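You operate a simulated robot arm through the tools that you are given. There is no shell and no other tool.

The job below is to be done with a simulated robot arm. You get a single attempt, and the scene is never put back.

TASK
Take the yellow tray and leave it on the top of the side table. Put one of the small red cones from the top of the side table on the shelf of the side table. Put one of the bare red cones from the right end of the long steel table on the top of the checked table. Put one of the grey spools from the fourth left shelf from the bottom of the green rack on the right end of the long steel table. Turn the right knob four to 1. Push the table drawer shut. Put the small carton on the glass panel away on the third shelf from the bottom of the blue rack. Any order will do. Set down upright: bare red cone, grey spool, small carton.
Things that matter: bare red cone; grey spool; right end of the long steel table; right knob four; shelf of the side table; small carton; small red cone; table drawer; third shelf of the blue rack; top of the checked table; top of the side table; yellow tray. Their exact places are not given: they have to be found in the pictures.

Only the result counts: the job must be done as asked and must still hold three seconds after the hand-in. Knocking over, shifting, dropping, spilling or breaking anything else fails it.

THE ROBOT
A 7-joint arm with a fingered hand on a trunk, on a base that moves. Base frame: it is fixed to the floor where the robot stands at the start and does not move with it; the origin is under the middle of the robot, x ahead of it, y to its left, z up; the surface under the hand at the start is at about z = 880. Readings come in mm, rad, newtons and seconds.
With the tool pointing down near the work surface it reaches from about 300 to 700 mm from the robot's upright axis, wherever it stands. Its first joint turns from -1.204 to 3.002 rad. Places, roughly: bare red cone (5x5x8 cm) [-2200, -3200, 800]; grey spool (7x7x9 cm) [-4700, -3500, 1300]; right end of the long steel table [-2200, -3200, 800]; right knob four [-3900, 2400, 1200]; shelf of the side table [800, 100, 600]; small carton [-9000, 2250, 1000]; small red cone (6x6x13 cm) [700, 300, 900]; table drawer [-8800, 2800, 700]; third shelf of the blue rack [-9200, 3600, 1100]; top of the checked table [-3000, -1200, 800]; top of the side table [800, 100, 900]. Payload 3.4 kg.
The TCP is the grasp point between the finger pads, 25 mm short of the fingertips. In the tool frame z runs along the fingers and y along their closing line. The gripper opens to 88 mm; its body begins 29 mm behind the TCP. The gripper is a hand of 5 fingers: y runs from the thumb to the fingers, the wrist lies at [-13, -97, -162] in the tool frame, and closing takes about 1.5 s.
Orientation is that of the tool frame in the base frame, as a unit quaternion [x, y, z, w]. With the fingers straight down and the wrist toward the robot, the tool's x, y and z point along [0, 1, 0], [1, 0, 0] and [0, 0, -1] of the base frame.

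THE INTERFACE
- The arm moves only by the tool move_arm. Its argument "commands" is a list of rows, each a list of 7 numbers: the shift along the base's x, y, z in units of 150 mm (1.0 is 150 mm), then the turn, a rotation vector about the base's x, y, z in units of 60 degrees (1.0 is 60 degrees), then the closure, from 0 (fully open) to 1 (shut). In form: [[tx, ty, tz, wx, wy, wz, gripper], ...]. A call has 1 to 20 rows; each row is the pose to reach, as a shift and turn from the pose commanded when the call began. A call with a number of a shift or a turn outside -1 to 1 is refused whole. A row lasts 0.2 s, in which the tool goes at most 50 mm and 0.15 rad; a call with a longer step from one row to the next is refused whole, and so is a gripper value outside its range. A pose out of reach is approached as far as the arm can. The call stops where the force on the tool passes 40 N (or 10 N more than at its start, if that is more) or the arm is blocked; 0.2 s more then pass. The fingers move at their own pace (about 153 mm/s each) and stop on an object; they squeeze with about 25 N. The grip force told is the motor's: it shows also when the fingers shut on nothing. Time passes only in rows, and 0.2 s behind the last, so rows that repeat a pose let the fingers close. The reply holds the time, the measured pose of the TCP, the force on the tool along the base axes, the opening and the grip force, in the units named above and with some noise, with the torque about the TCP (base axes, N m) and any sound that the robot's microphone picked up.
- Cameras (640 x 400 px; columns grow to the right, rows downward): "scene" is now at [138.1, 20.2, 1199.6]; the picture's right is [0.21, -0.98, -0.00], its down [-0.51, -0.11, -0.85] and it looks along [0.83, 0.18, -0.53] (base axes); focal length 214 px, centre (320, 200). "wrist" rides on the gripper at [59, -79, -105] in the tool frame; the picture's right is [-0.73, 0.32, -0.61], its down [-0.62, -0.68, 0.38] and it looks along [-0.29, 0.66, 0.70] (tool axes); focal length 234 px, centre (320, 200).
- grab_frame(camera): a new picture of that camera. It takes no simulated time.
- lift_body(by): slides the trunk up (or, below 0, down) by that many mm; the arm and the scene camera ride with it, the base frame stays. It gives what a move gives, with no picture.
- base_move(legs): drives the robot by 1 to 6 legs, each [ahead, left, turn to the left] in mm, mm and rad, along the robot's own axes; the way and the turn of a leg run together, so that a leg with both is an arc; at most 1500 mm and 3.142 rad a leg. The arm and the cameras ride along, it lands a little off, and it stops where it bumps. It gives what a move gives.
- hand_shape(shape): the hand has 5 fingers and takes this shape, open, in about a second: jaw (thumb against the fingers, like two jaws); tri (thumb and two fingers); tip (a fingertip pinch); poke (one finger out to press); point (the index stretched); flat (the hand flat); cup (the hand cupped); fist (a fist). The gripper value then closes the fingers along that shape, each until it touches; the sizes above hold for jaw. It gives what a move gives, with no picture.
- aim_head(pan, tilt): turns the head with the scene camera to pan (to the left, within 1.501 rad either way) and tilt (down, from -0.506 to 1.204), counted from straight ahead of the robot. It gives what a move gives.
- point_at(camera, pixels): for up to 12 pixels [column, row] of the newest picture of that camera ("zoom" is the newest enlarged one), the place [x, y, z] in the base frame of the surface seen there, good to about 2 mm. It takes no simulated time.
- enlarge(camera, box): a new picture of the part [left, top, right, bottom] of that camera's present view, enlarged. It takes no simulated time.
- close_job(): hands the job in; it is judged then, once.

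Leave the gripper open and the arm clear of the work at the hand-in unless told otherwise.

The tools are called as name(argument=value, ...) on one line, values as JSON. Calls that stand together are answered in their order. move_arm: Moves the arm, as the interface text tells. Its arguments: {"type":"object","properties":{"commands":{"type":"array","items":{"type":"array","items":{"type":"number"}}}},"required":["commands"]} The other tools are called the same way: lift_body (by) moves the trunk up or down; hand_shape (shape) gives the hand a shape; base_move (legs) drives the base; aim_head (pan, tilt) turns the head that bears the scene camera; grab_frame (camera) takes a picture; point_at (camera, pixels) gives the place of the surface under pixels of a picture; enlarge (camera, box) takes an enlarged picture of a part of a camera's view; close_job () hands the job in.

At the start:

```text
clock: 0.0
tool_pos: [453.9, -53.5, 1133.1]
tool_rot: [0.708, 0.707, 0.0, 0.0]
ft_force: [-0.3, 0.4, -0.2]
moment: [-0.01, -0.04, 0.01]
opening: 87.7
grasp_force: 0.0
shape: jaw
trunk travel left (down, up): [-450.0, 490.0]
robot x, y, heading: [1.7, -0.6, 0.002]
head pan, tilt (commanded): [0.215, 0.553]
```

scene: 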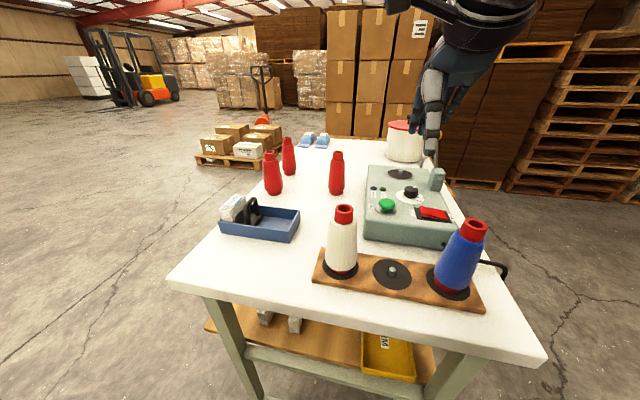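
wrist: 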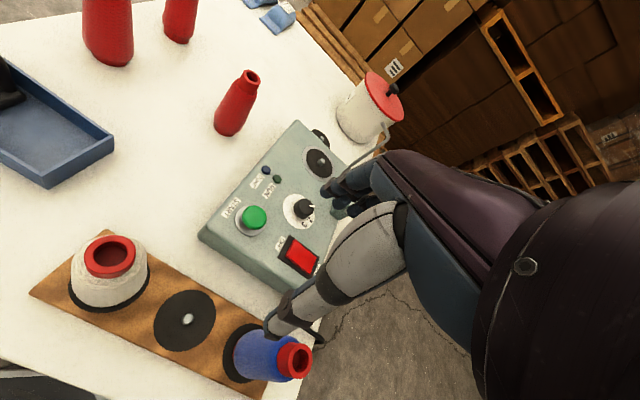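

I see the side table ahead with three small red cones on it (about (273,172), (289,155), (336,173)), a blue tray, a control box, and a yellow tray on the lower shelf at (388,355). First I'll measure places on and around the table.

point_at(camera="scene", pixels=[[388, 360], [365, 340], [414, 378], [412, 345], [273, 190], [289, 170], [336, 190], [175, 285], [540, 355], [280, 330], [230, 320], [330, 140]])

enlarge(camera="scene", box=[180, 250, 560, 400])

```text
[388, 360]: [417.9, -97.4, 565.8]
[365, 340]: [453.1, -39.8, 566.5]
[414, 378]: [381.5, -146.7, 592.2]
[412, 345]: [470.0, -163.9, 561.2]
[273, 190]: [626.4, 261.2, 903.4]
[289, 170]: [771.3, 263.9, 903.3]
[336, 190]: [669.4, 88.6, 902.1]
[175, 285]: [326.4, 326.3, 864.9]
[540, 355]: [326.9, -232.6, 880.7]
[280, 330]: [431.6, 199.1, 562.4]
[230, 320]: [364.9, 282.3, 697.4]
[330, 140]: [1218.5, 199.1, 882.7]
```

```text
1.68 times, centred on (370, 325) of scene
```

zoom: 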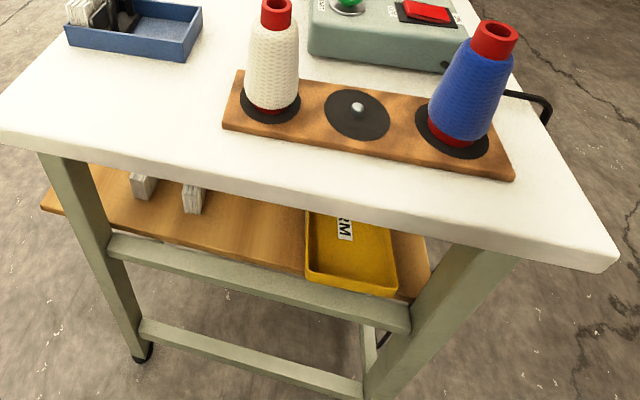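

The shelf top is near z=562, table top near z=882. Before moving I want to survey the surroundings by turning the head.

aim_head(pan=1.5, tilt=0.4)

grab_frame(camera="scene")

aim_head(pan=-1.5, tilt=0.4)

grab_frame(camera="scene")

```text
clock: 1.5
tool_pos: [452.8, -55.1, 1132.0]
tool_rot: [0.708, 0.706, 0.0, 0.0]
ft_force: [-0.8, -0.2, 0.0]
moment: [0.01, 0.0, -0.02]
opening: 87.8
grasp_force: 0.0
shape: jaw
trunk travel left (down, up): [-450.0, 490.0]
robot x, y, heading: [1.8, 0.0, -0.0]
head pan, tilt (commanded): [1.499, 0.4]
```

```text
taken
```

scene: 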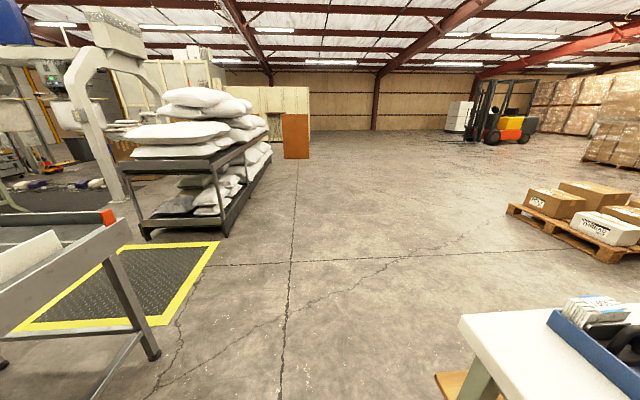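

```text
clock: 4.1
tool_pos: [453.2, -53.7, 1132.9]
tool_rot: [0.707, 0.708, 0.0, 0.0]
ft_force: [0.5, 0.1, 0.1]
moment: [0.01, 0.01, 0.02]
opening: 87.8
grasp_force: 0.0
shape: jaw
trunk travel left (down, up): [-450.0, 490.0]
robot x, y, heading: [-1.9, -3.3, 0.004]
head pan, tilt (commanded): [-1.499, 0.4]
```

```text
taken
```

scene: 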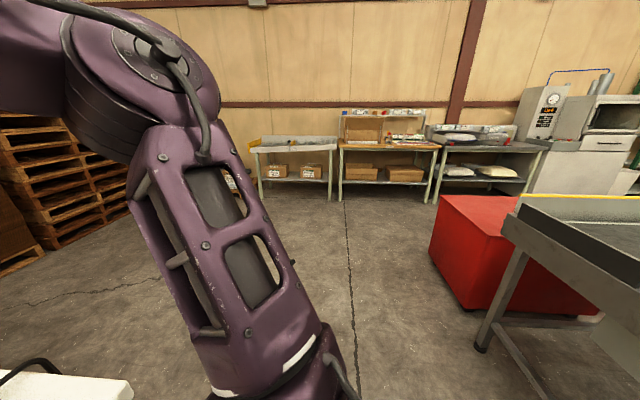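

There is a conveyor/bench behind the robot. I'll measure where it is to know how far I can back up.

point_at(camera="scene", pixels=[[520, 225], [480, 345], [525, 395], [600, 275], [470, 305], [440, 200], [345, 205], [100, 390]])

aim_head(pan=1.5, tilt=0.7)

grab_frame(camera="scene")

point_at(camera="scene", pixels=[[120, 180], [100, 120], [150, 250], [20, 160], [20, 250], [200, 130], [300, 200], [150, 100], [60, 140]])

```text
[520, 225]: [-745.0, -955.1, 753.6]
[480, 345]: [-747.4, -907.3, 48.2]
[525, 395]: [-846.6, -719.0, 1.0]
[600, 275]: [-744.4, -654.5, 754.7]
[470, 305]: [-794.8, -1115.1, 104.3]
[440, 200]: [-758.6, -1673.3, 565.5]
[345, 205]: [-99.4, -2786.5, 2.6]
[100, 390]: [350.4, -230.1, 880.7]
```

```text
clock: 6.7
tool_pos: [452.2, -54.2, 1133.1]
tool_rot: [0.707, 0.707, 0.0, 0.0]
ft_force: [0.1, -0.1, 0.5]
moment: [0.02, 0.02, 0.01]
opening: 87.8
grasp_force: 0.1
shape: jaw
trunk travel left (down, up): [-450.0, 490.0]
robot x, y, heading: [1.0, -0.2, -0.003]
head pan, tilt (commanded): [1.499, 0.7]
```

```text
taken
```

scene: 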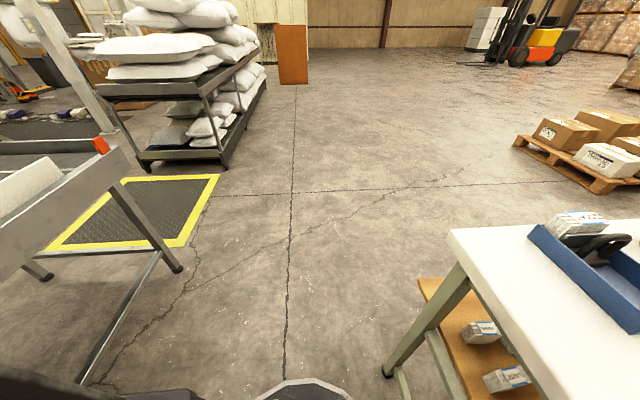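

```text
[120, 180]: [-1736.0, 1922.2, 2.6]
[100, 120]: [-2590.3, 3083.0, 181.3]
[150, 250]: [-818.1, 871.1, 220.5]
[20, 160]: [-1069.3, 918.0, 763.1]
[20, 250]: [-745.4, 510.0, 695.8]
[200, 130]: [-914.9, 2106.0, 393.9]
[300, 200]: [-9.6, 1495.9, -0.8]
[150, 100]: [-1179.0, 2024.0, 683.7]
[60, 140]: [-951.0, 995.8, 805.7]
```

The corridor is between the table front (x≈326) and the conveyor (x≈-745). I'll check the robot's own base extents by looking down.

aim_head(pan=0.6, tilt=1.2)

grab_frame(camera="scene")

```text
clock: 7.9
tool_pos: [452.3, -54.3, 1132.6]
tool_rot: [0.707, 0.707, 0.0, 0.0]
ft_force: [0.1, 0.7, 0.0]
moment: [-0.01, 0.01, 0.0]
opening: 87.6
grasp_force: 0.1
shape: jaw
trunk travel left (down, up): [-450.0, 490.0]
robot x, y, heading: [2.9, 5.1, 0.001]
head pan, tilt (commanded): [0.6, 1.201]
```

```text
taken
```

scene: 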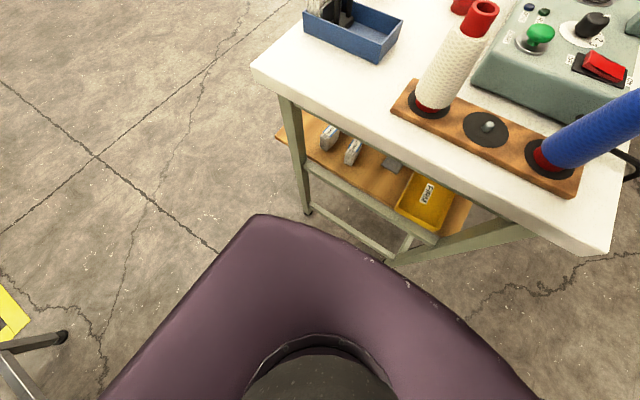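

point_at(camera="scene", pixels=[[260, 218], [400, 275], [110, 395], [190, 300], [330, 235], [500, 360], [320, 390], [396, 255], [310, 175], [300, 205], [420, 225], [380, 150]])

enlarge(camera="scene", box=[270, 90, 510, 270])

```text
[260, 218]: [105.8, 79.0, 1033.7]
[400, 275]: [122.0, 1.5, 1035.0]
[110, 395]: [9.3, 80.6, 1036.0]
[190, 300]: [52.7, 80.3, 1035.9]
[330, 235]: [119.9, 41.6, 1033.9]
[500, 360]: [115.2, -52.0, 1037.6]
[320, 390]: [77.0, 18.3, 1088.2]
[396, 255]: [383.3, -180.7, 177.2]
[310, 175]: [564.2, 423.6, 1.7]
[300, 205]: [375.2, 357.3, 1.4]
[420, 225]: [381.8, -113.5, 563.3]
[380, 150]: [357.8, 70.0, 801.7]
```

```text
2.22 times, centred on (390, 180) of scene
```

zoom: 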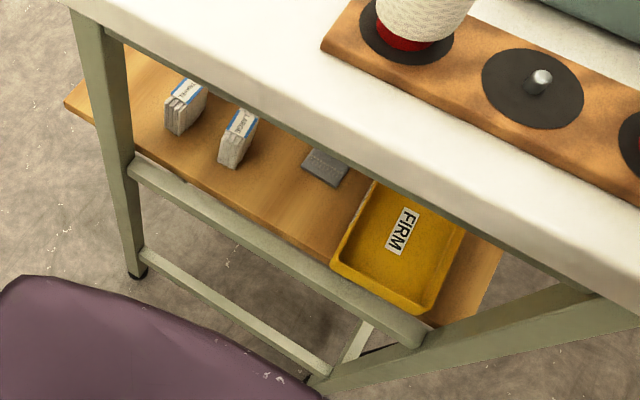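

point_at(camera="zoom", pixels=[[336, 258], [430, 306], [464, 236], [400, 270], [385, 290], [400, 212], [380, 255], [295, 240], [440, 325], [330, 165], [240, 150], [350, 215]])

```text
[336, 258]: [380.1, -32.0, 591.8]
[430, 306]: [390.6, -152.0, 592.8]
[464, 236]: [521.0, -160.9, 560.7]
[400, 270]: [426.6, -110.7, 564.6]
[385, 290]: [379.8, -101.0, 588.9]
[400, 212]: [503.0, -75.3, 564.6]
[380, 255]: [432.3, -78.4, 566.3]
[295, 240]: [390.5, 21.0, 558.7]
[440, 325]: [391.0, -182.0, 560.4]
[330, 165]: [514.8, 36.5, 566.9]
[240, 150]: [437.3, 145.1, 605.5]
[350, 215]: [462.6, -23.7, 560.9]
```

The tray's front rim is at x≈380, y −32…−155, rim z≈592. I'll back up 300 mm so the arm is clear of the table, then lower the trunk to look under the table top.

base_move(legs=[[-330, 0, 0]])

aim_head(pan=0.0, tilt=0.4)

lift_body(by=-350)

grab_frame(camera="scene")

grab_frame(camera="wrist")

```text
clock: 10.0
tool_pos: [121.4, -54.3, 1132.3]
tool_rot: [0.708, 0.707, 0.0, 0.0]
ft_force: [1.3, 0.1, -0.2]
moment: [-0.03, -0.04, 0.0]
opening: 87.6
grasp_force: 0.1
shape: jaw
trunk travel left (down, up): [-450.0, 490.0]
robot x, y, heading: [-328.1, 0.1, -0.005]
head pan, tilt (commanded): [0.6, 1.201]
```

```text
clock: 11.2
tool_pos: [123.2, -54.3, 1132.3]
tool_rot: [0.708, 0.707, 0.001, 0.0]
ft_force: [0.4, 0.3, -0.4]
moment: [0.03, -0.04, -0.02]
opening: 87.9
grasp_force: 0.0
shape: jaw
trunk travel left (down, up): [-450.0, 490.0]
robot x, y, heading: [-326.4, 0.3, -0.0]
head pan, tilt (commanded): [0.0, 0.4]
```

```text
clock: 14.6
tool_pos: [124.7, -54.6, 783.0]
tool_rot: [0.708, 0.706, 0.0, 0.0]
ft_force: [0.1, 0.6, 0.2]
moment: [-0.02, 0.0, 0.01]
opening: 88.0
grasp_force: 0.0
shape: jaw
trunk travel left (down, up): [-100.0, 840.0]
robot x, y, heading: [-327.7, -0.9, -0.003]
head pan, tilt (commanded): [0.0, 0.4]
```

```text
taken
```

scene: 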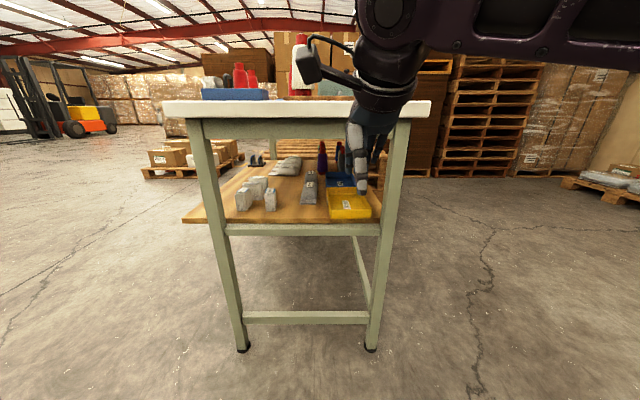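

```text
taken
```

wrist: 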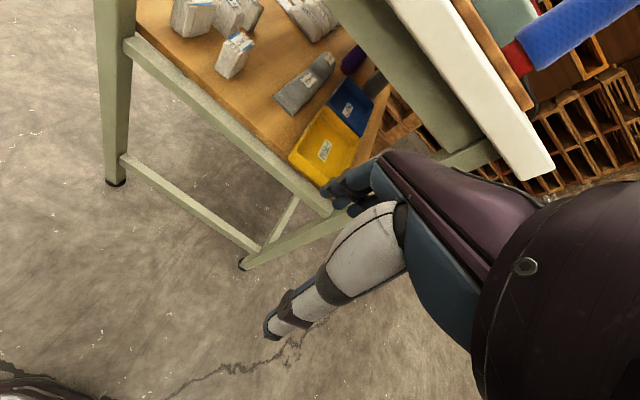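

Now I see the shelf: yellow tray at (349,205) with a blue tray right behind it and a grey item to its left. I'll enlarge and measure.

enlarge(camera="wrist", box=[220, 30, 420, 210])

enlarge(camera="scene", box=[180, 90, 440, 250])

```text
2.22 times, centred on (320, 120) of wrist
```

zoom: 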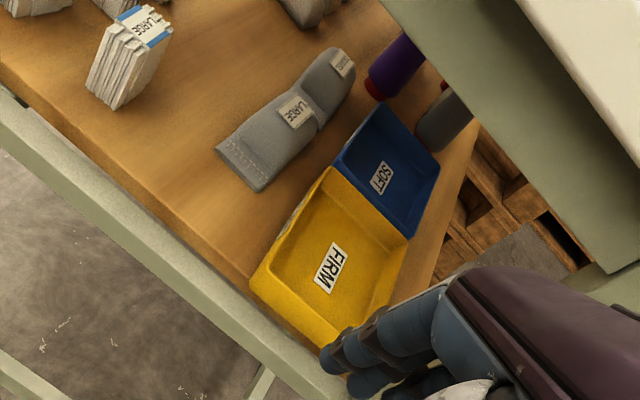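

```text
2.46 times, centred on (310, 170) of scene
```

zoom: 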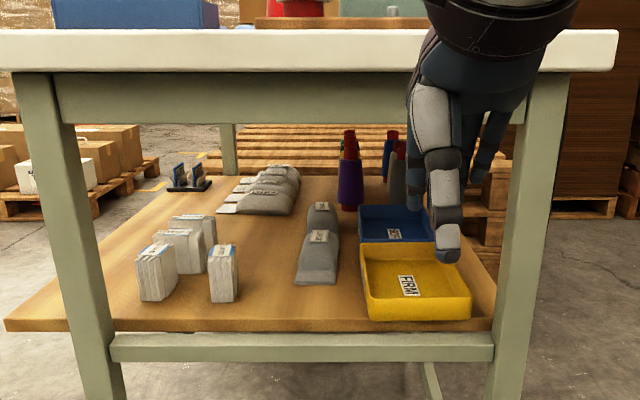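

point_at(camera="zoom", pixels=[[366, 302], [470, 297], [360, 246], [455, 262], [415, 296], [300, 120], [500, 90], [500, 200], [300, 325], [330, 280], [300, 345], [400, 245]])

enlarge(camera="wrist", box=[220, 30, 420, 210])

point_at(camera="zoom", pixels=[[253, 282], [330, 170], [408, 238], [320, 347], [384, 304], [290, 225], [370, 205], [265, 190], [215, 150], [345, 145], [290, 315], [440, 165]])

```text
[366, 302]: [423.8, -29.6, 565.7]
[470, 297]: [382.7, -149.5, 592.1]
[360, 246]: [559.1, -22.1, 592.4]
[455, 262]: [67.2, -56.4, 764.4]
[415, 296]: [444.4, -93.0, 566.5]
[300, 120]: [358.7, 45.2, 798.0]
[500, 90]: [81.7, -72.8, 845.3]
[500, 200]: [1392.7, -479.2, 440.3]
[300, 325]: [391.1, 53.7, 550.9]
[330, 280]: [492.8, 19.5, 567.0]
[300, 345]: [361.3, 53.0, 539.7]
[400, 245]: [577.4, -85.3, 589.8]
```

```text
2.22 times, centred on (320, 120) of wrist
```

zoom: 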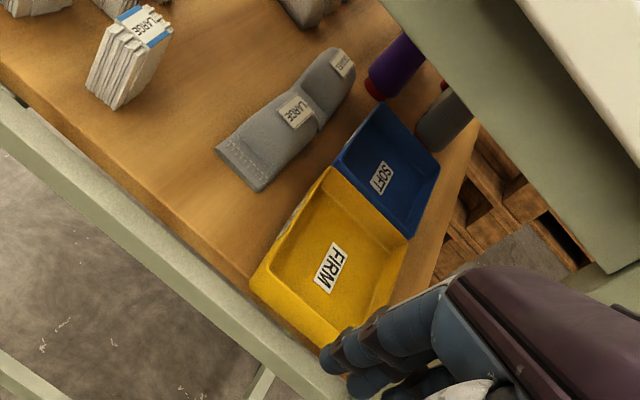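

```text
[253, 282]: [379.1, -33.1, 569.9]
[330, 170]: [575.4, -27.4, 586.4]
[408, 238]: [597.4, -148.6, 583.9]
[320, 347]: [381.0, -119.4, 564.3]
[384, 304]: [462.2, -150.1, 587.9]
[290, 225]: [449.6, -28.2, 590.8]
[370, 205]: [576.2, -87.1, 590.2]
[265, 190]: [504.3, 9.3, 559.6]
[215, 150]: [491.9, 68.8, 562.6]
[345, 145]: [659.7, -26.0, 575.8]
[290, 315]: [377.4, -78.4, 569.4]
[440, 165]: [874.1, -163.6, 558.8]
```

The yellow tray spans x≈378–573, y≈−28…−152, rim z≈592, with its front slightly overhanging the shelf. The apron bottom is near z≈798. I'll lower the hand (still well in front of the table) so it can slide under the top.

move_arm(commands=[[0, -0.08, -0.3, 0, 0, 0, 0.3], [0, -0.16, -0.6, 0, 0, 0, 0.3], [0, -0.24, -0.9, 0, 0, 0, 0.3], [0, -0.24, -0.9, 0, 0, 0, 0.3]])

grab_frame(camera="scene")

grab_frame(camera="wrist")

```text
clock: 15.6
tool_pos: [124.3, -90.2, 645.9]
tool_rot: [0.708, 0.706, 0.001, 0.0]
ft_force: [0.0, 0.1, -0.1]
moment: [-0.01, 0.02, 0.0]
opening: 62.2
grasp_force: 0.1
shape: jaw
trunk travel left (down, up): [-100.0, 840.0]
robot x, y, heading: [-329.5, 0.9, -0.003]
head pan, tilt (commanded): [0.0, 0.4]
```

```text
taken
```

scene: 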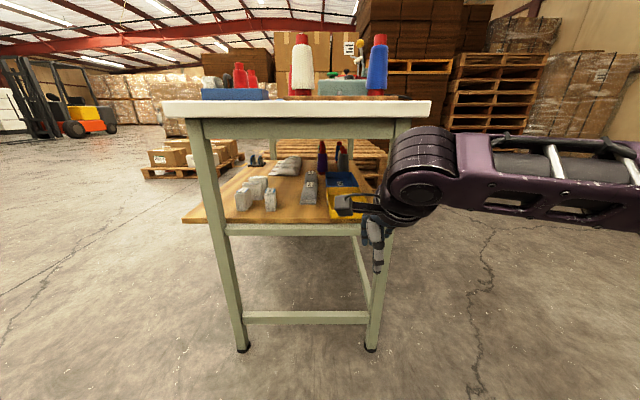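

```text
taken
```

wrist: 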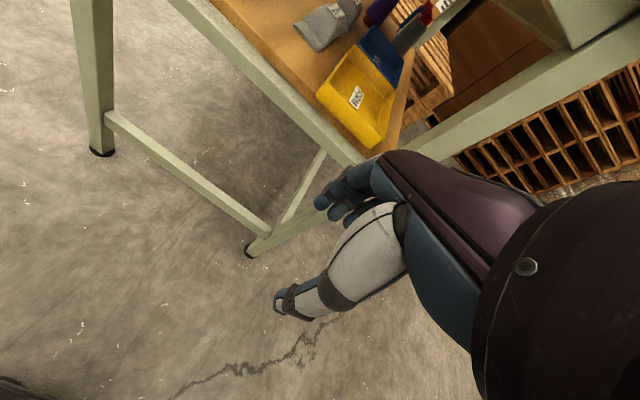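

point_at(camera="scene", pixels=[[400, 190], [430, 140], [440, 190], [500, 165], [560, 175], [620, 190], [630, 150], [380, 225], [350, 200], [378, 260]])

```text
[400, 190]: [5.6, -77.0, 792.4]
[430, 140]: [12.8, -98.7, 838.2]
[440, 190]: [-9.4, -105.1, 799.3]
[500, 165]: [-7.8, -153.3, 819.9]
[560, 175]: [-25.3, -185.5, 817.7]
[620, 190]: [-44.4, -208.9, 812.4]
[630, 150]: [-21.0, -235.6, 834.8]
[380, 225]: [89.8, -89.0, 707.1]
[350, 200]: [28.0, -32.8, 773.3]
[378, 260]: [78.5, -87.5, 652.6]
```

The forearm will pass below the table edge. I drive ahead 170 mm to bring the hand near the tray.

base_move(legs=[[170, 0, 0]])

grab_frame(camera="wrist")

grab_frame(camera="scene")

```text
clock: 17.1
tool_pos: [295.5, -92.4, 646.6]
tool_rot: [0.708, 0.706, 0.0, 0.0]
ft_force: [-0.1, -0.3, 0.2]
moment: [-0.03, 0.05, 0.03]
opening: 62.0
grasp_force: 0.0
shape: jaw
trunk travel left (down, up): [-100.0, 840.0]
robot x, y, heading: [-156.7, 2.5, -0.005]
head pan, tilt (commanded): [0.0, 0.4]
```

```text
taken
```

wrist: 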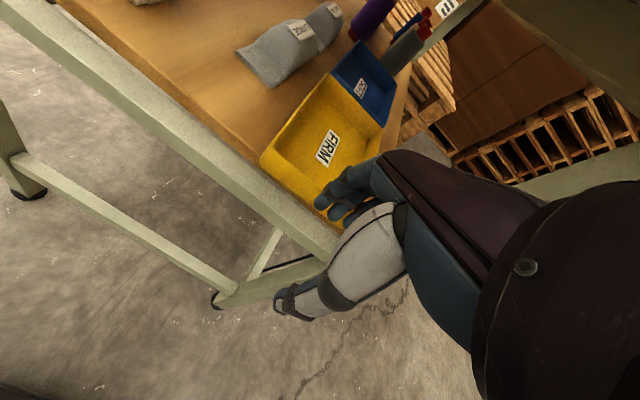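

```text
taken
```

scene: 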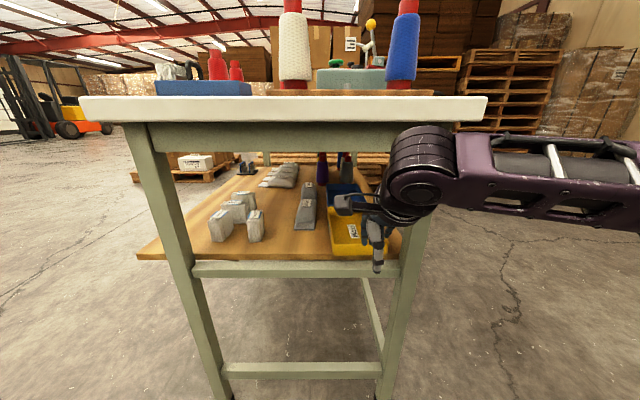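

I'll re-measure the tray front rim and the rail from this closer wrist view.

enlarge(camera="wrist", box=[220, 60, 420, 260])

point_at(camera="wrist", pixels=[[263, 157], [262, 165], [290, 190], [275, 178], [310, 205], [262, 205], [240, 190], [230, 170], [300, 235], [327, 78], [383, 128], [336, 222]])

```text
2.00 times, centred on (320, 160) of wrist
```

zoom: 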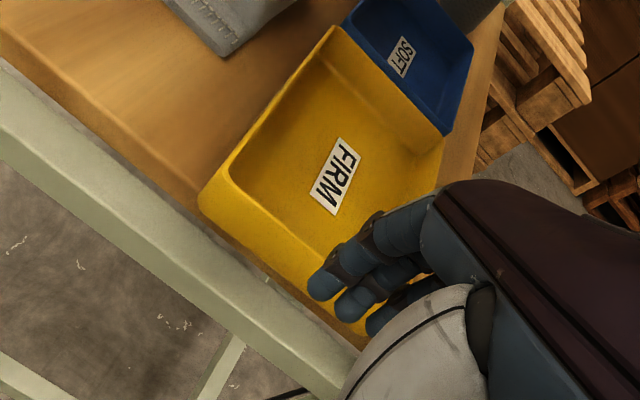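

```text
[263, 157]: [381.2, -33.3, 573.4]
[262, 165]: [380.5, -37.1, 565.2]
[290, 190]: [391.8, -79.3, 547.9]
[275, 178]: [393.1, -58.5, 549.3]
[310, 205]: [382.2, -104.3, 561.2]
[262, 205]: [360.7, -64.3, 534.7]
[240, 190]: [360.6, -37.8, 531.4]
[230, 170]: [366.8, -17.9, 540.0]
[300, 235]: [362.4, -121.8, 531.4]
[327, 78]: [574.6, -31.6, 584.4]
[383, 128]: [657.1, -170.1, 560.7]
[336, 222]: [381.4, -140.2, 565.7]
```

Rim front at x≈381, rail top z≈541. I move the hand forward above the rim (fingers inside, thumb outside), first staying high, then look.

move_arm(commands=[[0.29, 0, 0, 0, 0, 0, 0.3], [0.58, 0, 0, 0, 0, 0, 0.3], [0.58, 0, -0.1, 0, 0, 0, 0.3], [0.58, 0, -0.1, 0, 0, 0, 0.3]])

grab_frame(camera="wrist")

enlarge(camera="scene", box=[260, 110, 460, 290])

```text
clock: 18.1
tool_pos: [384.7, -91.4, 629.4]
tool_rot: [0.708, 0.706, -0.001, 0.0]
ft_force: [0.7, 0.7, 0.4]
moment: [-0.01, -0.04, 0.03]
opening: 62.0
grasp_force: 0.0
shape: jaw
trunk travel left (down, up): [-100.0, 840.0]
robot x, y, heading: [-155.3, -2.1, -0.002]
head pan, tilt (commanded): [0.0, 0.4]
```

```text
taken
```

wrist: 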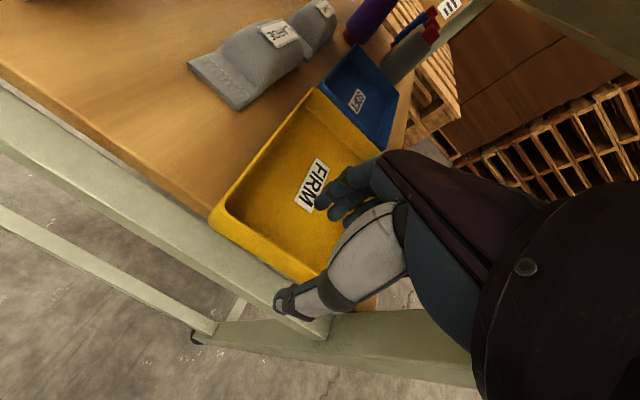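

```text
2.22 times, centred on (360, 200) of scene
```

zoom: 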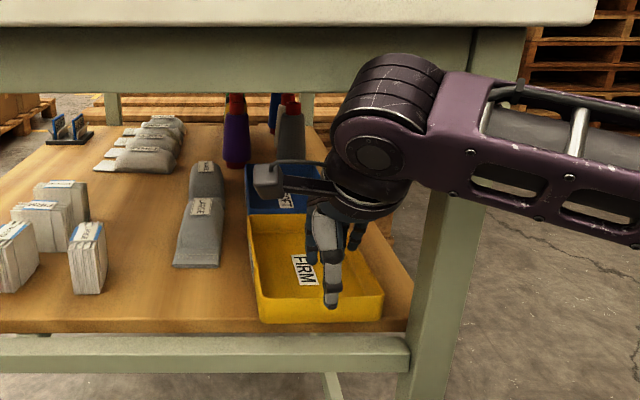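

The thumb is in front of the tray's front wall, fingers over the inside. I lower to z≈595 and close.

move_arm(commands=[[0, 0, -0.12, 0, 0, 0, 0.3], [0, 0, -0.22, 0, 0, 0, 0.3], [0, 0, -0.22, 0, 0, 0, 0.3]])

grab_frame(camera="wrist")

```text
clock: 18.9
tool_pos: [384.2, -91.5, 597.0]
tool_rot: [0.709, 0.705, 0.001, 0.001]
ft_force: [0.3, -0.3, -0.5]
moment: [0.0, 0.01, -0.02]
opening: 61.7
grasp_force: 0.0
shape: jaw
trunk travel left (down, up): [-100.0, 840.0]
robot x, y, heading: [-159.3, -2.7, -0.004]
head pan, tilt (commanded): [0.0, 0.4]
```

```text
taken
```

wrist: 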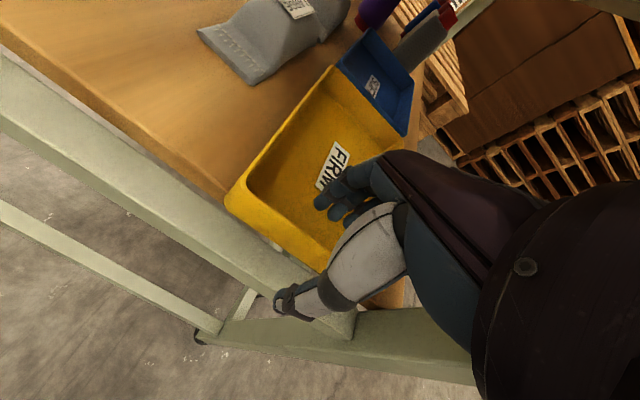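

Tips are about 6 mm above the tray floor. I lower 3 mm more and close the fingers.

move_arm(commands=[[-0.01, 0, -0.02, 0, 0, 0, 0.5], [-0.01, 0, -0.02, 0, 0, 0, 0.8], [-0.01, 0, -0.02, 0, 0, 0, 1.0], [-0.01, 0, -0.02, 0, 0, 0, 1.0], [-0.01, 0, -0.02, 0, 0, 0, 1.0], [-0.01, 0, -0.02, 0, 0, 0, 1.0], [-0.01, 0, -0.02, 0, 0, 0, 1.0], [-0.01, 0, -0.02, 0, 0, 0, 1.0]])

grab_frame(camera="wrist")

```text
clock: 20.6
tool_pos: [381.4, -91.0, 595.2]
tool_rot: [0.709, 0.705, 0.0, 0.0]
ft_force: [-0.5, 1.1, 0.3]
moment: [0.04, 0.0, 0.03]
opening: 0.0
grasp_force: 25.1
shape: jaw
trunk travel left (down, up): [-100.0, 840.0]
robot x, y, heading: [-154.8, -3.1, -0.001]
head pan, tilt (commanded): [0.0, 0.4]
```

```text
taken
```

wrist: 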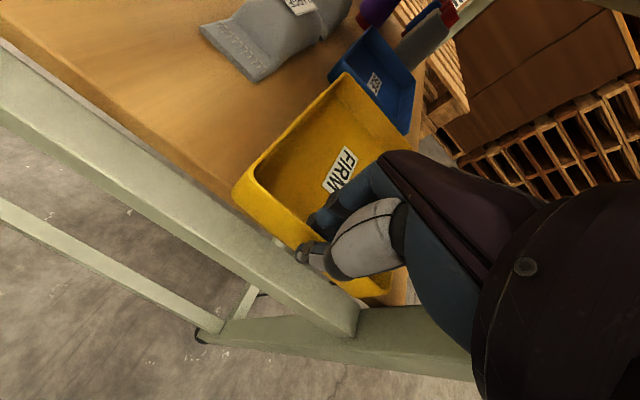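

enlarge(camera="wrist", box=[220, 160, 420, 310])

enlarge(camera="scene", box=[310, 170, 420, 280])

```text
2.67 times, centred on (320, 235) of wrist
```

zoom: 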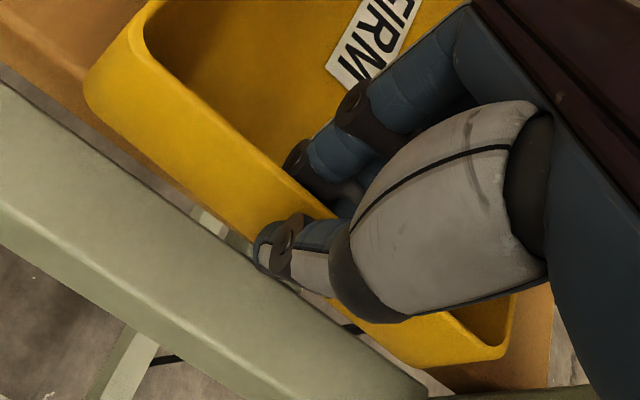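

```text
3.64 times, centred on (365, 225) of scene
```

zoom: 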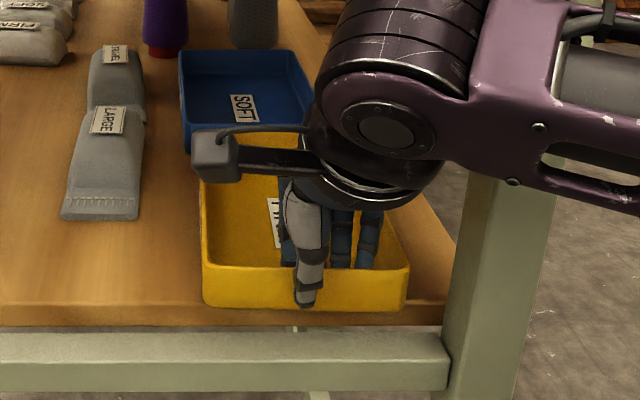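

The front wall sits between thumb and fingers. I lift slightly (8 mm) and pull back 30 mm to test the grip.

move_arm(commands=[[0, 0, 0.05, 0, 0, 0, 1.0], [-0.1, 0, 0.07, 0, 0, 0, 1.0], [-0.2, 0, 0.07, 0, 0, 0, 1.0], [-0.2, 0, 0.07, 0, 0, 0, 1.0]])

grab_frame(camera="wrist")

enlarge(camera="scene", box=[310, 170, 420, 280])

```text
clock: 21.6
tool_pos: [351.2, -92.8, 604.7]
tool_rot: [0.708, 0.706, 0.0, -0.001]
ft_force: [-1.1, 0.0, -0.9]
moment: [0.0, 0.01, 0.01]
opening: 0.0
grasp_force: 24.8
shape: jaw
trunk travel left (down, up): [-100.0, 840.0]
robot x, y, heading: [-156.8, -1.7, -0.004]
head pan, tilt (commanded): [0.0, 0.4]
```

```text
taken
```

wrist: 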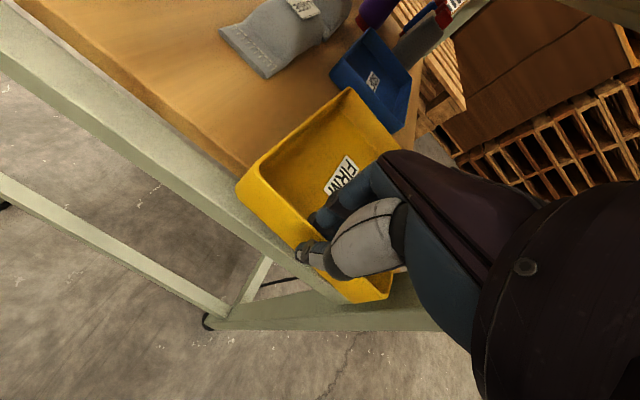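

```text
3.64 times, centred on (365, 225) of scene
```

zoom: 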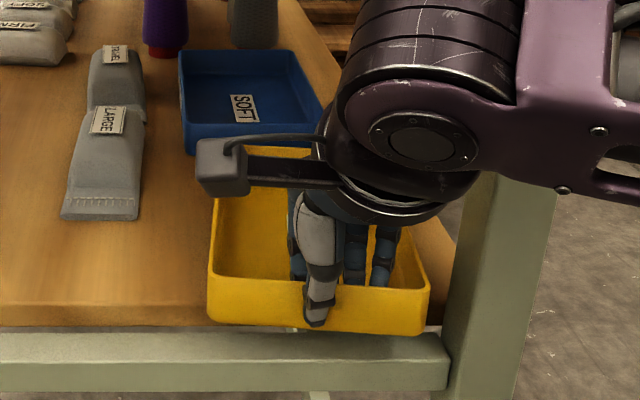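

The tray follows the hand. I raise it another ~20 mm and pull back 105 mm with the arm, watching the grip.

move_arm(commands=[[0, 0, 0.1, 0, 0, 0, 1.0], [-0.2, 0, 0.15, 0, 0, 0, 1.0], [-0.4, 0, 0.15, 0, 0, 0, 1.0], [-0.6, 0, 0.15, 0, 0, 0, 1.0], [-0.7, 0, 0.15, 0, 0, 0, 1.0], [-0.7, 0, 0.15, 0, 0, 0, 1.0]])

grab_frame(camera="wrist")

grab_frame(camera="scene")

```text
clock: 23.1
tool_pos: [247.6, -91.0, 627.4]
tool_rot: [0.708, 0.706, 0.0, 0.001]
ft_force: [0.0, 1.2, -1.8]
moment: [0.03, 0.03, 0.05]
opening: 0.2
grasp_force: 25.5
shape: jaw
trunk travel left (down, up): [-100.0, 840.0]
robot x, y, heading: [-154.2, -2.8, -0.006]
head pan, tilt (commanded): [0.0, 0.4]
```

```text
taken
```

wrist: 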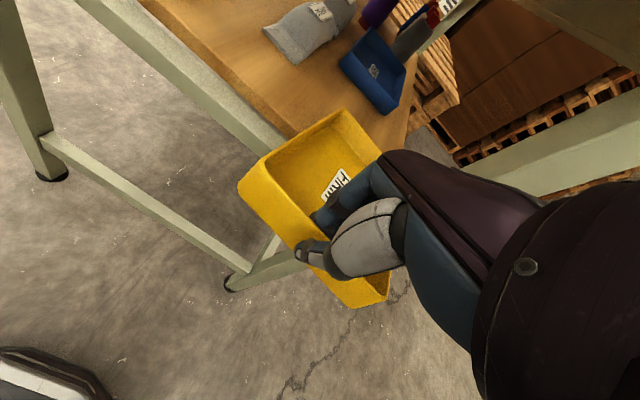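

```text
taken
```

scene: 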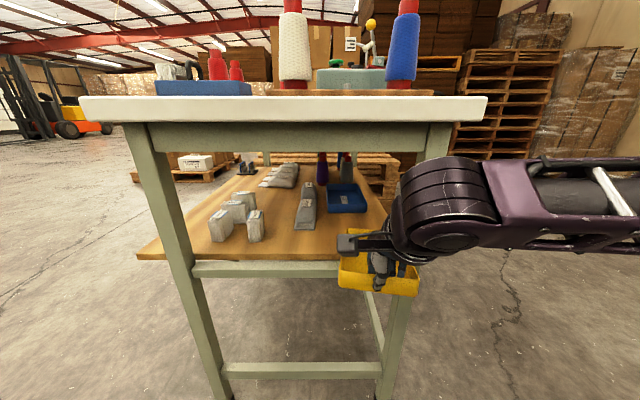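

point_at(camera="wrist", pixels=[[342, 112], [375, 145], [242, 186], [290, 140], [325, 150], [350, 285], [312, 172]])

```text
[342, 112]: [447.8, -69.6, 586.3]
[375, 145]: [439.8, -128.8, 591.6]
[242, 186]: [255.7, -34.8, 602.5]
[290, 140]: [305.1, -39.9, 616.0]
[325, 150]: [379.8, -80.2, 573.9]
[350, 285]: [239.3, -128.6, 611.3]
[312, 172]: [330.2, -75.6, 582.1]
```

The tray sags about 9° but holds. I back the base 180 mm so the tray clears the table, then check.

base_move(legs=[[-180, 0, 0]])

grab_frame(camera="wrist")

```text
clock: 24.6
tool_pos: [68.6, -91.3, 627.5]
tool_rot: [0.708, 0.706, -0.001, 0.0]
ft_force: [0.8, -0.3, -1.4]
moment: [0.04, 0.13, -0.01]
opening: 0.0
grasp_force: 25.2
shape: jaw
trunk travel left (down, up): [-100.0, 840.0]
robot x, y, heading: [-336.2, 2.2, -0.001]
head pan, tilt (commanded): [0.0, 0.4]
```

```text
taken
```

wrist: 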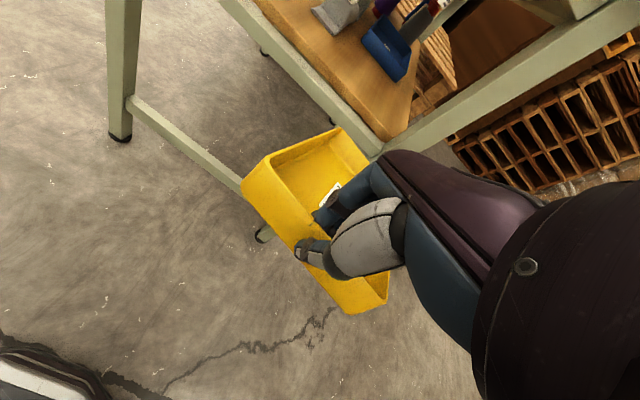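

point_at(camera="wrist", pixels=[[335, 132], [365, 160], [245, 180], [330, 185], [310, 150], [345, 300], [295, 180]])

lift_body(by=200)

grab_frame(camera="wrist")

```text
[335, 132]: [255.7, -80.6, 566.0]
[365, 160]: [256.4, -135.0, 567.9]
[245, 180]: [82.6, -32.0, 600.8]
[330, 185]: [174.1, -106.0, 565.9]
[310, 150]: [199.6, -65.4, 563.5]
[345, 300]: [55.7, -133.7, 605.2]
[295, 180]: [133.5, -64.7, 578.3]
```

```text
clock: 26.7
tool_pos: [68.4, -90.7, 827.0]
tool_rot: [0.708, 0.706, 0.0, 0.001]
ft_force: [-0.7, 0.9, -0.4]
moment: [0.02, 0.16, -0.01]
opening: 0.0
grasp_force: 25.1
shape: jaw
trunk travel left (down, up): [-300.0, 640.0]
robot x, y, heading: [-334.0, 1.3, -0.004]
head pan, tilt (commanded): [0.0, 0.4]
```

```text
taken
```

wrist: 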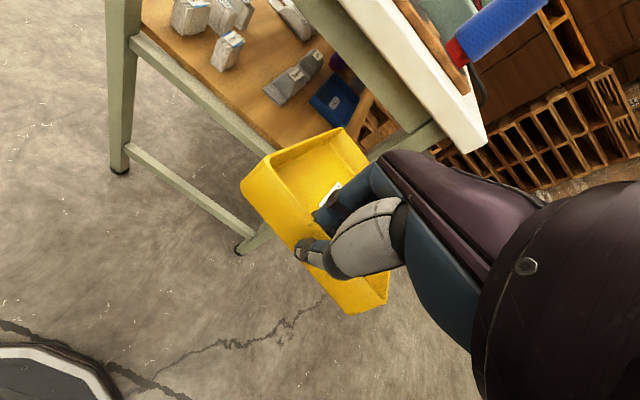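

The sag is stable at about 16°. I raise the trunk another 220 mm and look at the table top for a free spot.

lift_body(by=220)

aim_head(pan=0.15, tilt=0.6)

grab_frame(camera="scene")

```text
clock: 29.1
tool_pos: [67.9, -90.2, 1047.2]
tool_rot: [0.708, 0.707, 0.0, 0.001]
ft_force: [0.3, 0.4, -1.5]
moment: [0.01, 0.12, 0.0]
opening: 0.0
grasp_force: 24.9
shape: jaw
trunk travel left (down, up): [-520.0, 420.0]
robot x, y, heading: [-335.4, -1.4, -0.004]
head pan, tilt (commanded): [0.0, 0.4]
```

```text
clock: 29.8
tool_pos: [68.5, -90.6, 1046.7]
tool_rot: [0.708, 0.707, -0.001, 0.0]
ft_force: [0.1, -0.6, -1.7]
moment: [0.05, 0.15, 0.03]
opening: 0.2
grasp_force: 25.2
shape: jaw
trunk travel left (down, up): [-520.0, 420.0]
robot x, y, heading: [-332.0, 1.9, -0.004]
head pan, tilt (commanded): [0.15, 0.6]
```

```text
taken
```

scene: 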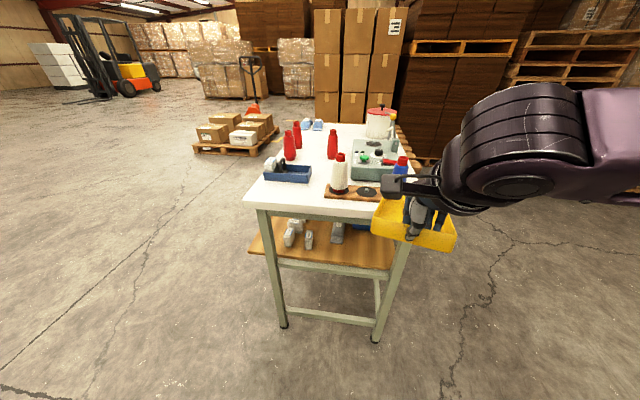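

enlarge(camera="scene", box=[230, 90, 430, 230])

point_at(camera="zoom", pixels=[[105, 275], [255, 290], [115, 230], [245, 285], [305, 305], [300, 320], [40, 355], [280, 240], [225, 190], [320, 200], [200, 290], [330, 130]])

```text
2.86 times, centred on (330, 160) of scene
```

zoom: 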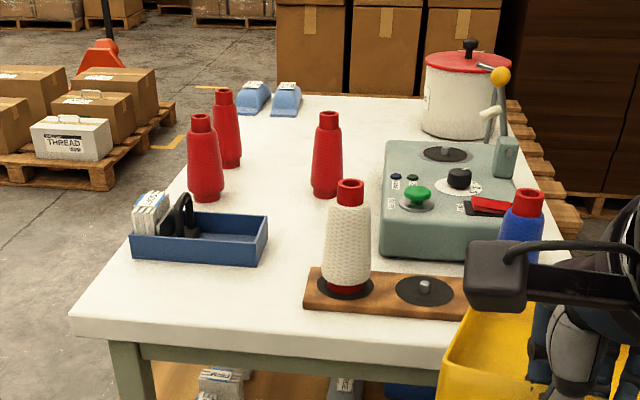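

```text
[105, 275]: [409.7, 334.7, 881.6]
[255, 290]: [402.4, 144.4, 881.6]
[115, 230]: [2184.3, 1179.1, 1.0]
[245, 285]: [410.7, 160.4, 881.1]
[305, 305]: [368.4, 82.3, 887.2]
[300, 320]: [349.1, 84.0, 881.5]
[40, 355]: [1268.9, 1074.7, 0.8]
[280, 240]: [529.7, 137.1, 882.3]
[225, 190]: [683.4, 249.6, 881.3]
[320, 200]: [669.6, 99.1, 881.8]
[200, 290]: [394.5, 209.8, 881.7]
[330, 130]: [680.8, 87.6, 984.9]
```

point_at(camera="zoom", pixels=[[132, 256], [256, 264], [266, 250], [266, 218], [310, 268], [306, 300], [384, 240], [388, 145], [150, 235], [250, 170], [360, 240], [290, 130]])

point_at(camera="scene", pixels=[[255, 207], [263, 180], [286, 135], [395, 190], [355, 135], [322, 127], [300, 127], [240, 145], [205, 150], [290, 158], [297, 147], [332, 158]])

```text
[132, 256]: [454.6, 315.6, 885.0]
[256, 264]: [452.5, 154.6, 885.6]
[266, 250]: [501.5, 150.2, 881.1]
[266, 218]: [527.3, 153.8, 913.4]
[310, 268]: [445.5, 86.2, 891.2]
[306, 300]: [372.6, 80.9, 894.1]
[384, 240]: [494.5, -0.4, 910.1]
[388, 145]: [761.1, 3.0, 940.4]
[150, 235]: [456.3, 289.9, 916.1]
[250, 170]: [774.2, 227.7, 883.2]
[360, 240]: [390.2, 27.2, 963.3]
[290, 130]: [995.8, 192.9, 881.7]
```

```text
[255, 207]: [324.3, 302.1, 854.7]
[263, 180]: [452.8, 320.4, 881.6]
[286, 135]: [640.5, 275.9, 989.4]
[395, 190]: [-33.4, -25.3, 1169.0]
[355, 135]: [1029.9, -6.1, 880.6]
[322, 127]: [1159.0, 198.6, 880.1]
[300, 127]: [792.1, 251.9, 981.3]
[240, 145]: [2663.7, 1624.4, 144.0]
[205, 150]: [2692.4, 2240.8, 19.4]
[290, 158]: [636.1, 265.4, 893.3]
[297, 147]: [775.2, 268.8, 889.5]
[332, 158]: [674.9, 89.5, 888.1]
```

Front-left space is too tight, but the rear half of the table (x≈830–1130, y≈20–320) is free. I'll go round to the left side of the table, where the floor is clear, and place the tray from there.

base_move(legs=[[0, 900, 0], [1374, 0, 0], [0, 0, -1.571]])

aim_head(pan=0.0, tilt=0.6)

grab_frame(camera="scene")

grab_frame(camera="wrist")

```text
clock: 44.8
tool_pos: [905.9, 512.1, 1047.1]
tool_rot: [1.0, -0.014, 0.0, 0.0]
ft_force: [-0.6, -0.4, -0.8]
moment: [0.17, -0.03, -0.01]
opening: 0.0
grasp_force: 25.3
shape: jaw
trunk travel left (down, up): [-520.0, 420.0]
robot x, y, heading: [1006.7, 916.7, -1.602]
head pan, tilt (commanded): [0.15, 0.6]
```

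```text
clock: 45.5
tool_pos: [908.3, 511.9, 1046.9]
tool_rot: [1.0, -0.014, 0.0, -0.001]
ft_force: [-0.2, 0.2, -2.0]
moment: [0.12, -0.02, 0.0]
opening: 0.0
grasp_force: 24.5
shape: jaw
trunk travel left (down, up): [-520.0, 420.0]
robot x, y, heading: [1009.7, 914.6, -1.597]
head pan, tilt (commanded): [0.0, 0.6]
```

```text
taken
```

scene: 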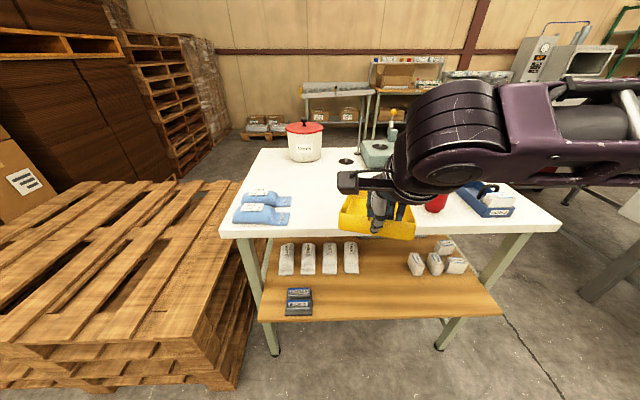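

```text
taken
```

wrist: 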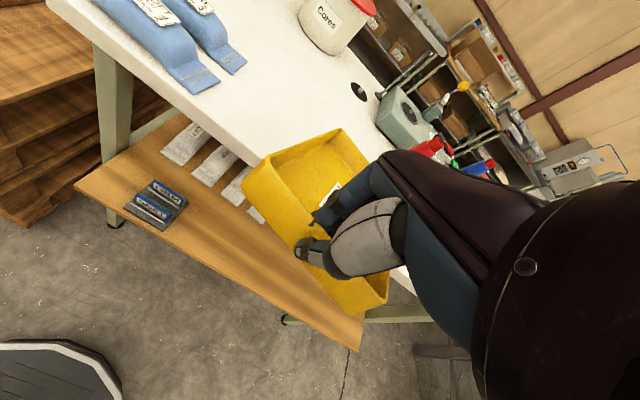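

I'm on the left side of the table. I measure the free zone between the blue packs at (262,208) and the cones at (437,200).

point_at(camera="scene", pixels=[[287, 222], [290, 200], [300, 180], [320, 210], [436, 210], [235, 236], [520, 232], [350, 165], [320, 233], [340, 225], [415, 220]])

enlarge(camera="scene", box=[210, 110, 570, 330])

```text
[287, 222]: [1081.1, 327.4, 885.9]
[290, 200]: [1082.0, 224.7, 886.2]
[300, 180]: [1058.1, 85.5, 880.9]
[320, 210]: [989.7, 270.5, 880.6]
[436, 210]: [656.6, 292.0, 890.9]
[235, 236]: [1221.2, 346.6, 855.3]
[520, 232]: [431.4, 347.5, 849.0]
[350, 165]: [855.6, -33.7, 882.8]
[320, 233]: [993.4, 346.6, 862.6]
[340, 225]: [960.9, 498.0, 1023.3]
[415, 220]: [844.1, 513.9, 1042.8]
```

```text
1.78 times, centred on (390, 220) of scene
```

zoom: 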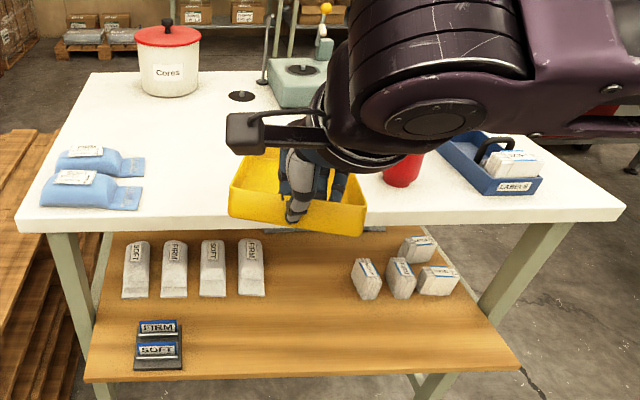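

The zone x 801–1080 is free. I drive 110 mm closer, then level the tray by tilting the hand (−16° about x).

base_move(legs=[[110, 0, 0.03]])

move_arm(commands=[[0, 0, 0, -0.09, 0, 0, 1.0], [0, 0, 0, -0.18, 0, 0, 1.0], [0, 0, 0, -0.27, 0, 0, 1.0], [0, 0, 0, -0.27, 0, 0, 1.0]])

grab_frame(camera="wrist")

grab_frame(camera="scene")

```text
clock: 46.7
tool_pos: [918.1, 399.1, 1046.6]
tool_rot: [1.0, 0.002, 0.0, 0.0]
ft_force: [0.2, 0.2, -1.6]
moment: [0.15, -0.06, -0.01]
opening: 0.0
grasp_force: 25.2
shape: jaw
trunk travel left (down, up): [-520.0, 420.0]
robot x, y, heading: [1007.0, 804.4, -1.569]
head pan, tilt (commanded): [0.0, 0.6]
```

```text
clock: 47.7
tool_pos: [919.5, 399.3, 1045.8]
tool_rot: [0.99, 0.002, 0.0, 0.142]
ft_force: [0.3, 0.6, -2.0]
moment: [0.15, -0.04, 0.0]
opening: 0.0
grasp_force: 25.2
shape: jaw
trunk travel left (down, up): [-520.0, 420.0]
robot x, y, heading: [1006.9, 802.4, -1.572]
head pan, tilt (commanded): [0.0, 0.6]
```

```text
taken
```

wrist: 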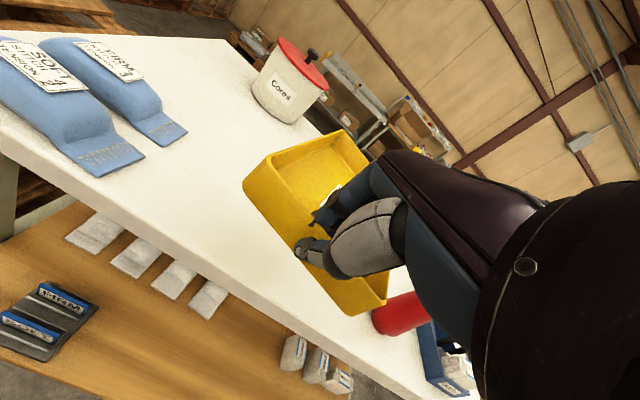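

```text
taken
```

scene: 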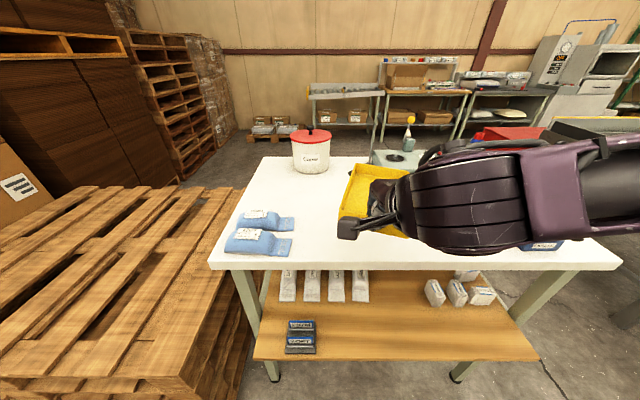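

point_at(camera="wrist", pixels=[[340, 134], [365, 160], [245, 182], [350, 300], [320, 165], [300, 185], [385, 305], [400, 315]])

enlarge(camera="wrist", box=[220, 110, 440, 340])

```text
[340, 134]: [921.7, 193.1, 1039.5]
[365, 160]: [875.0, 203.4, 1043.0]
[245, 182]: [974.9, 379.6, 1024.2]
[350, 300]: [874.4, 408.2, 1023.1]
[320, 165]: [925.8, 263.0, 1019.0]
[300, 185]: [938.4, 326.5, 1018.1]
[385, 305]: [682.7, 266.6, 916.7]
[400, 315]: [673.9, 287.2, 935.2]
```

```text
1.74 times, centred on (330, 225) of wrist
```

zoom: 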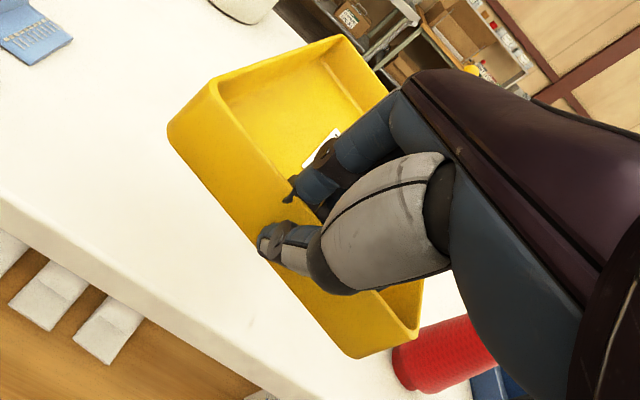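

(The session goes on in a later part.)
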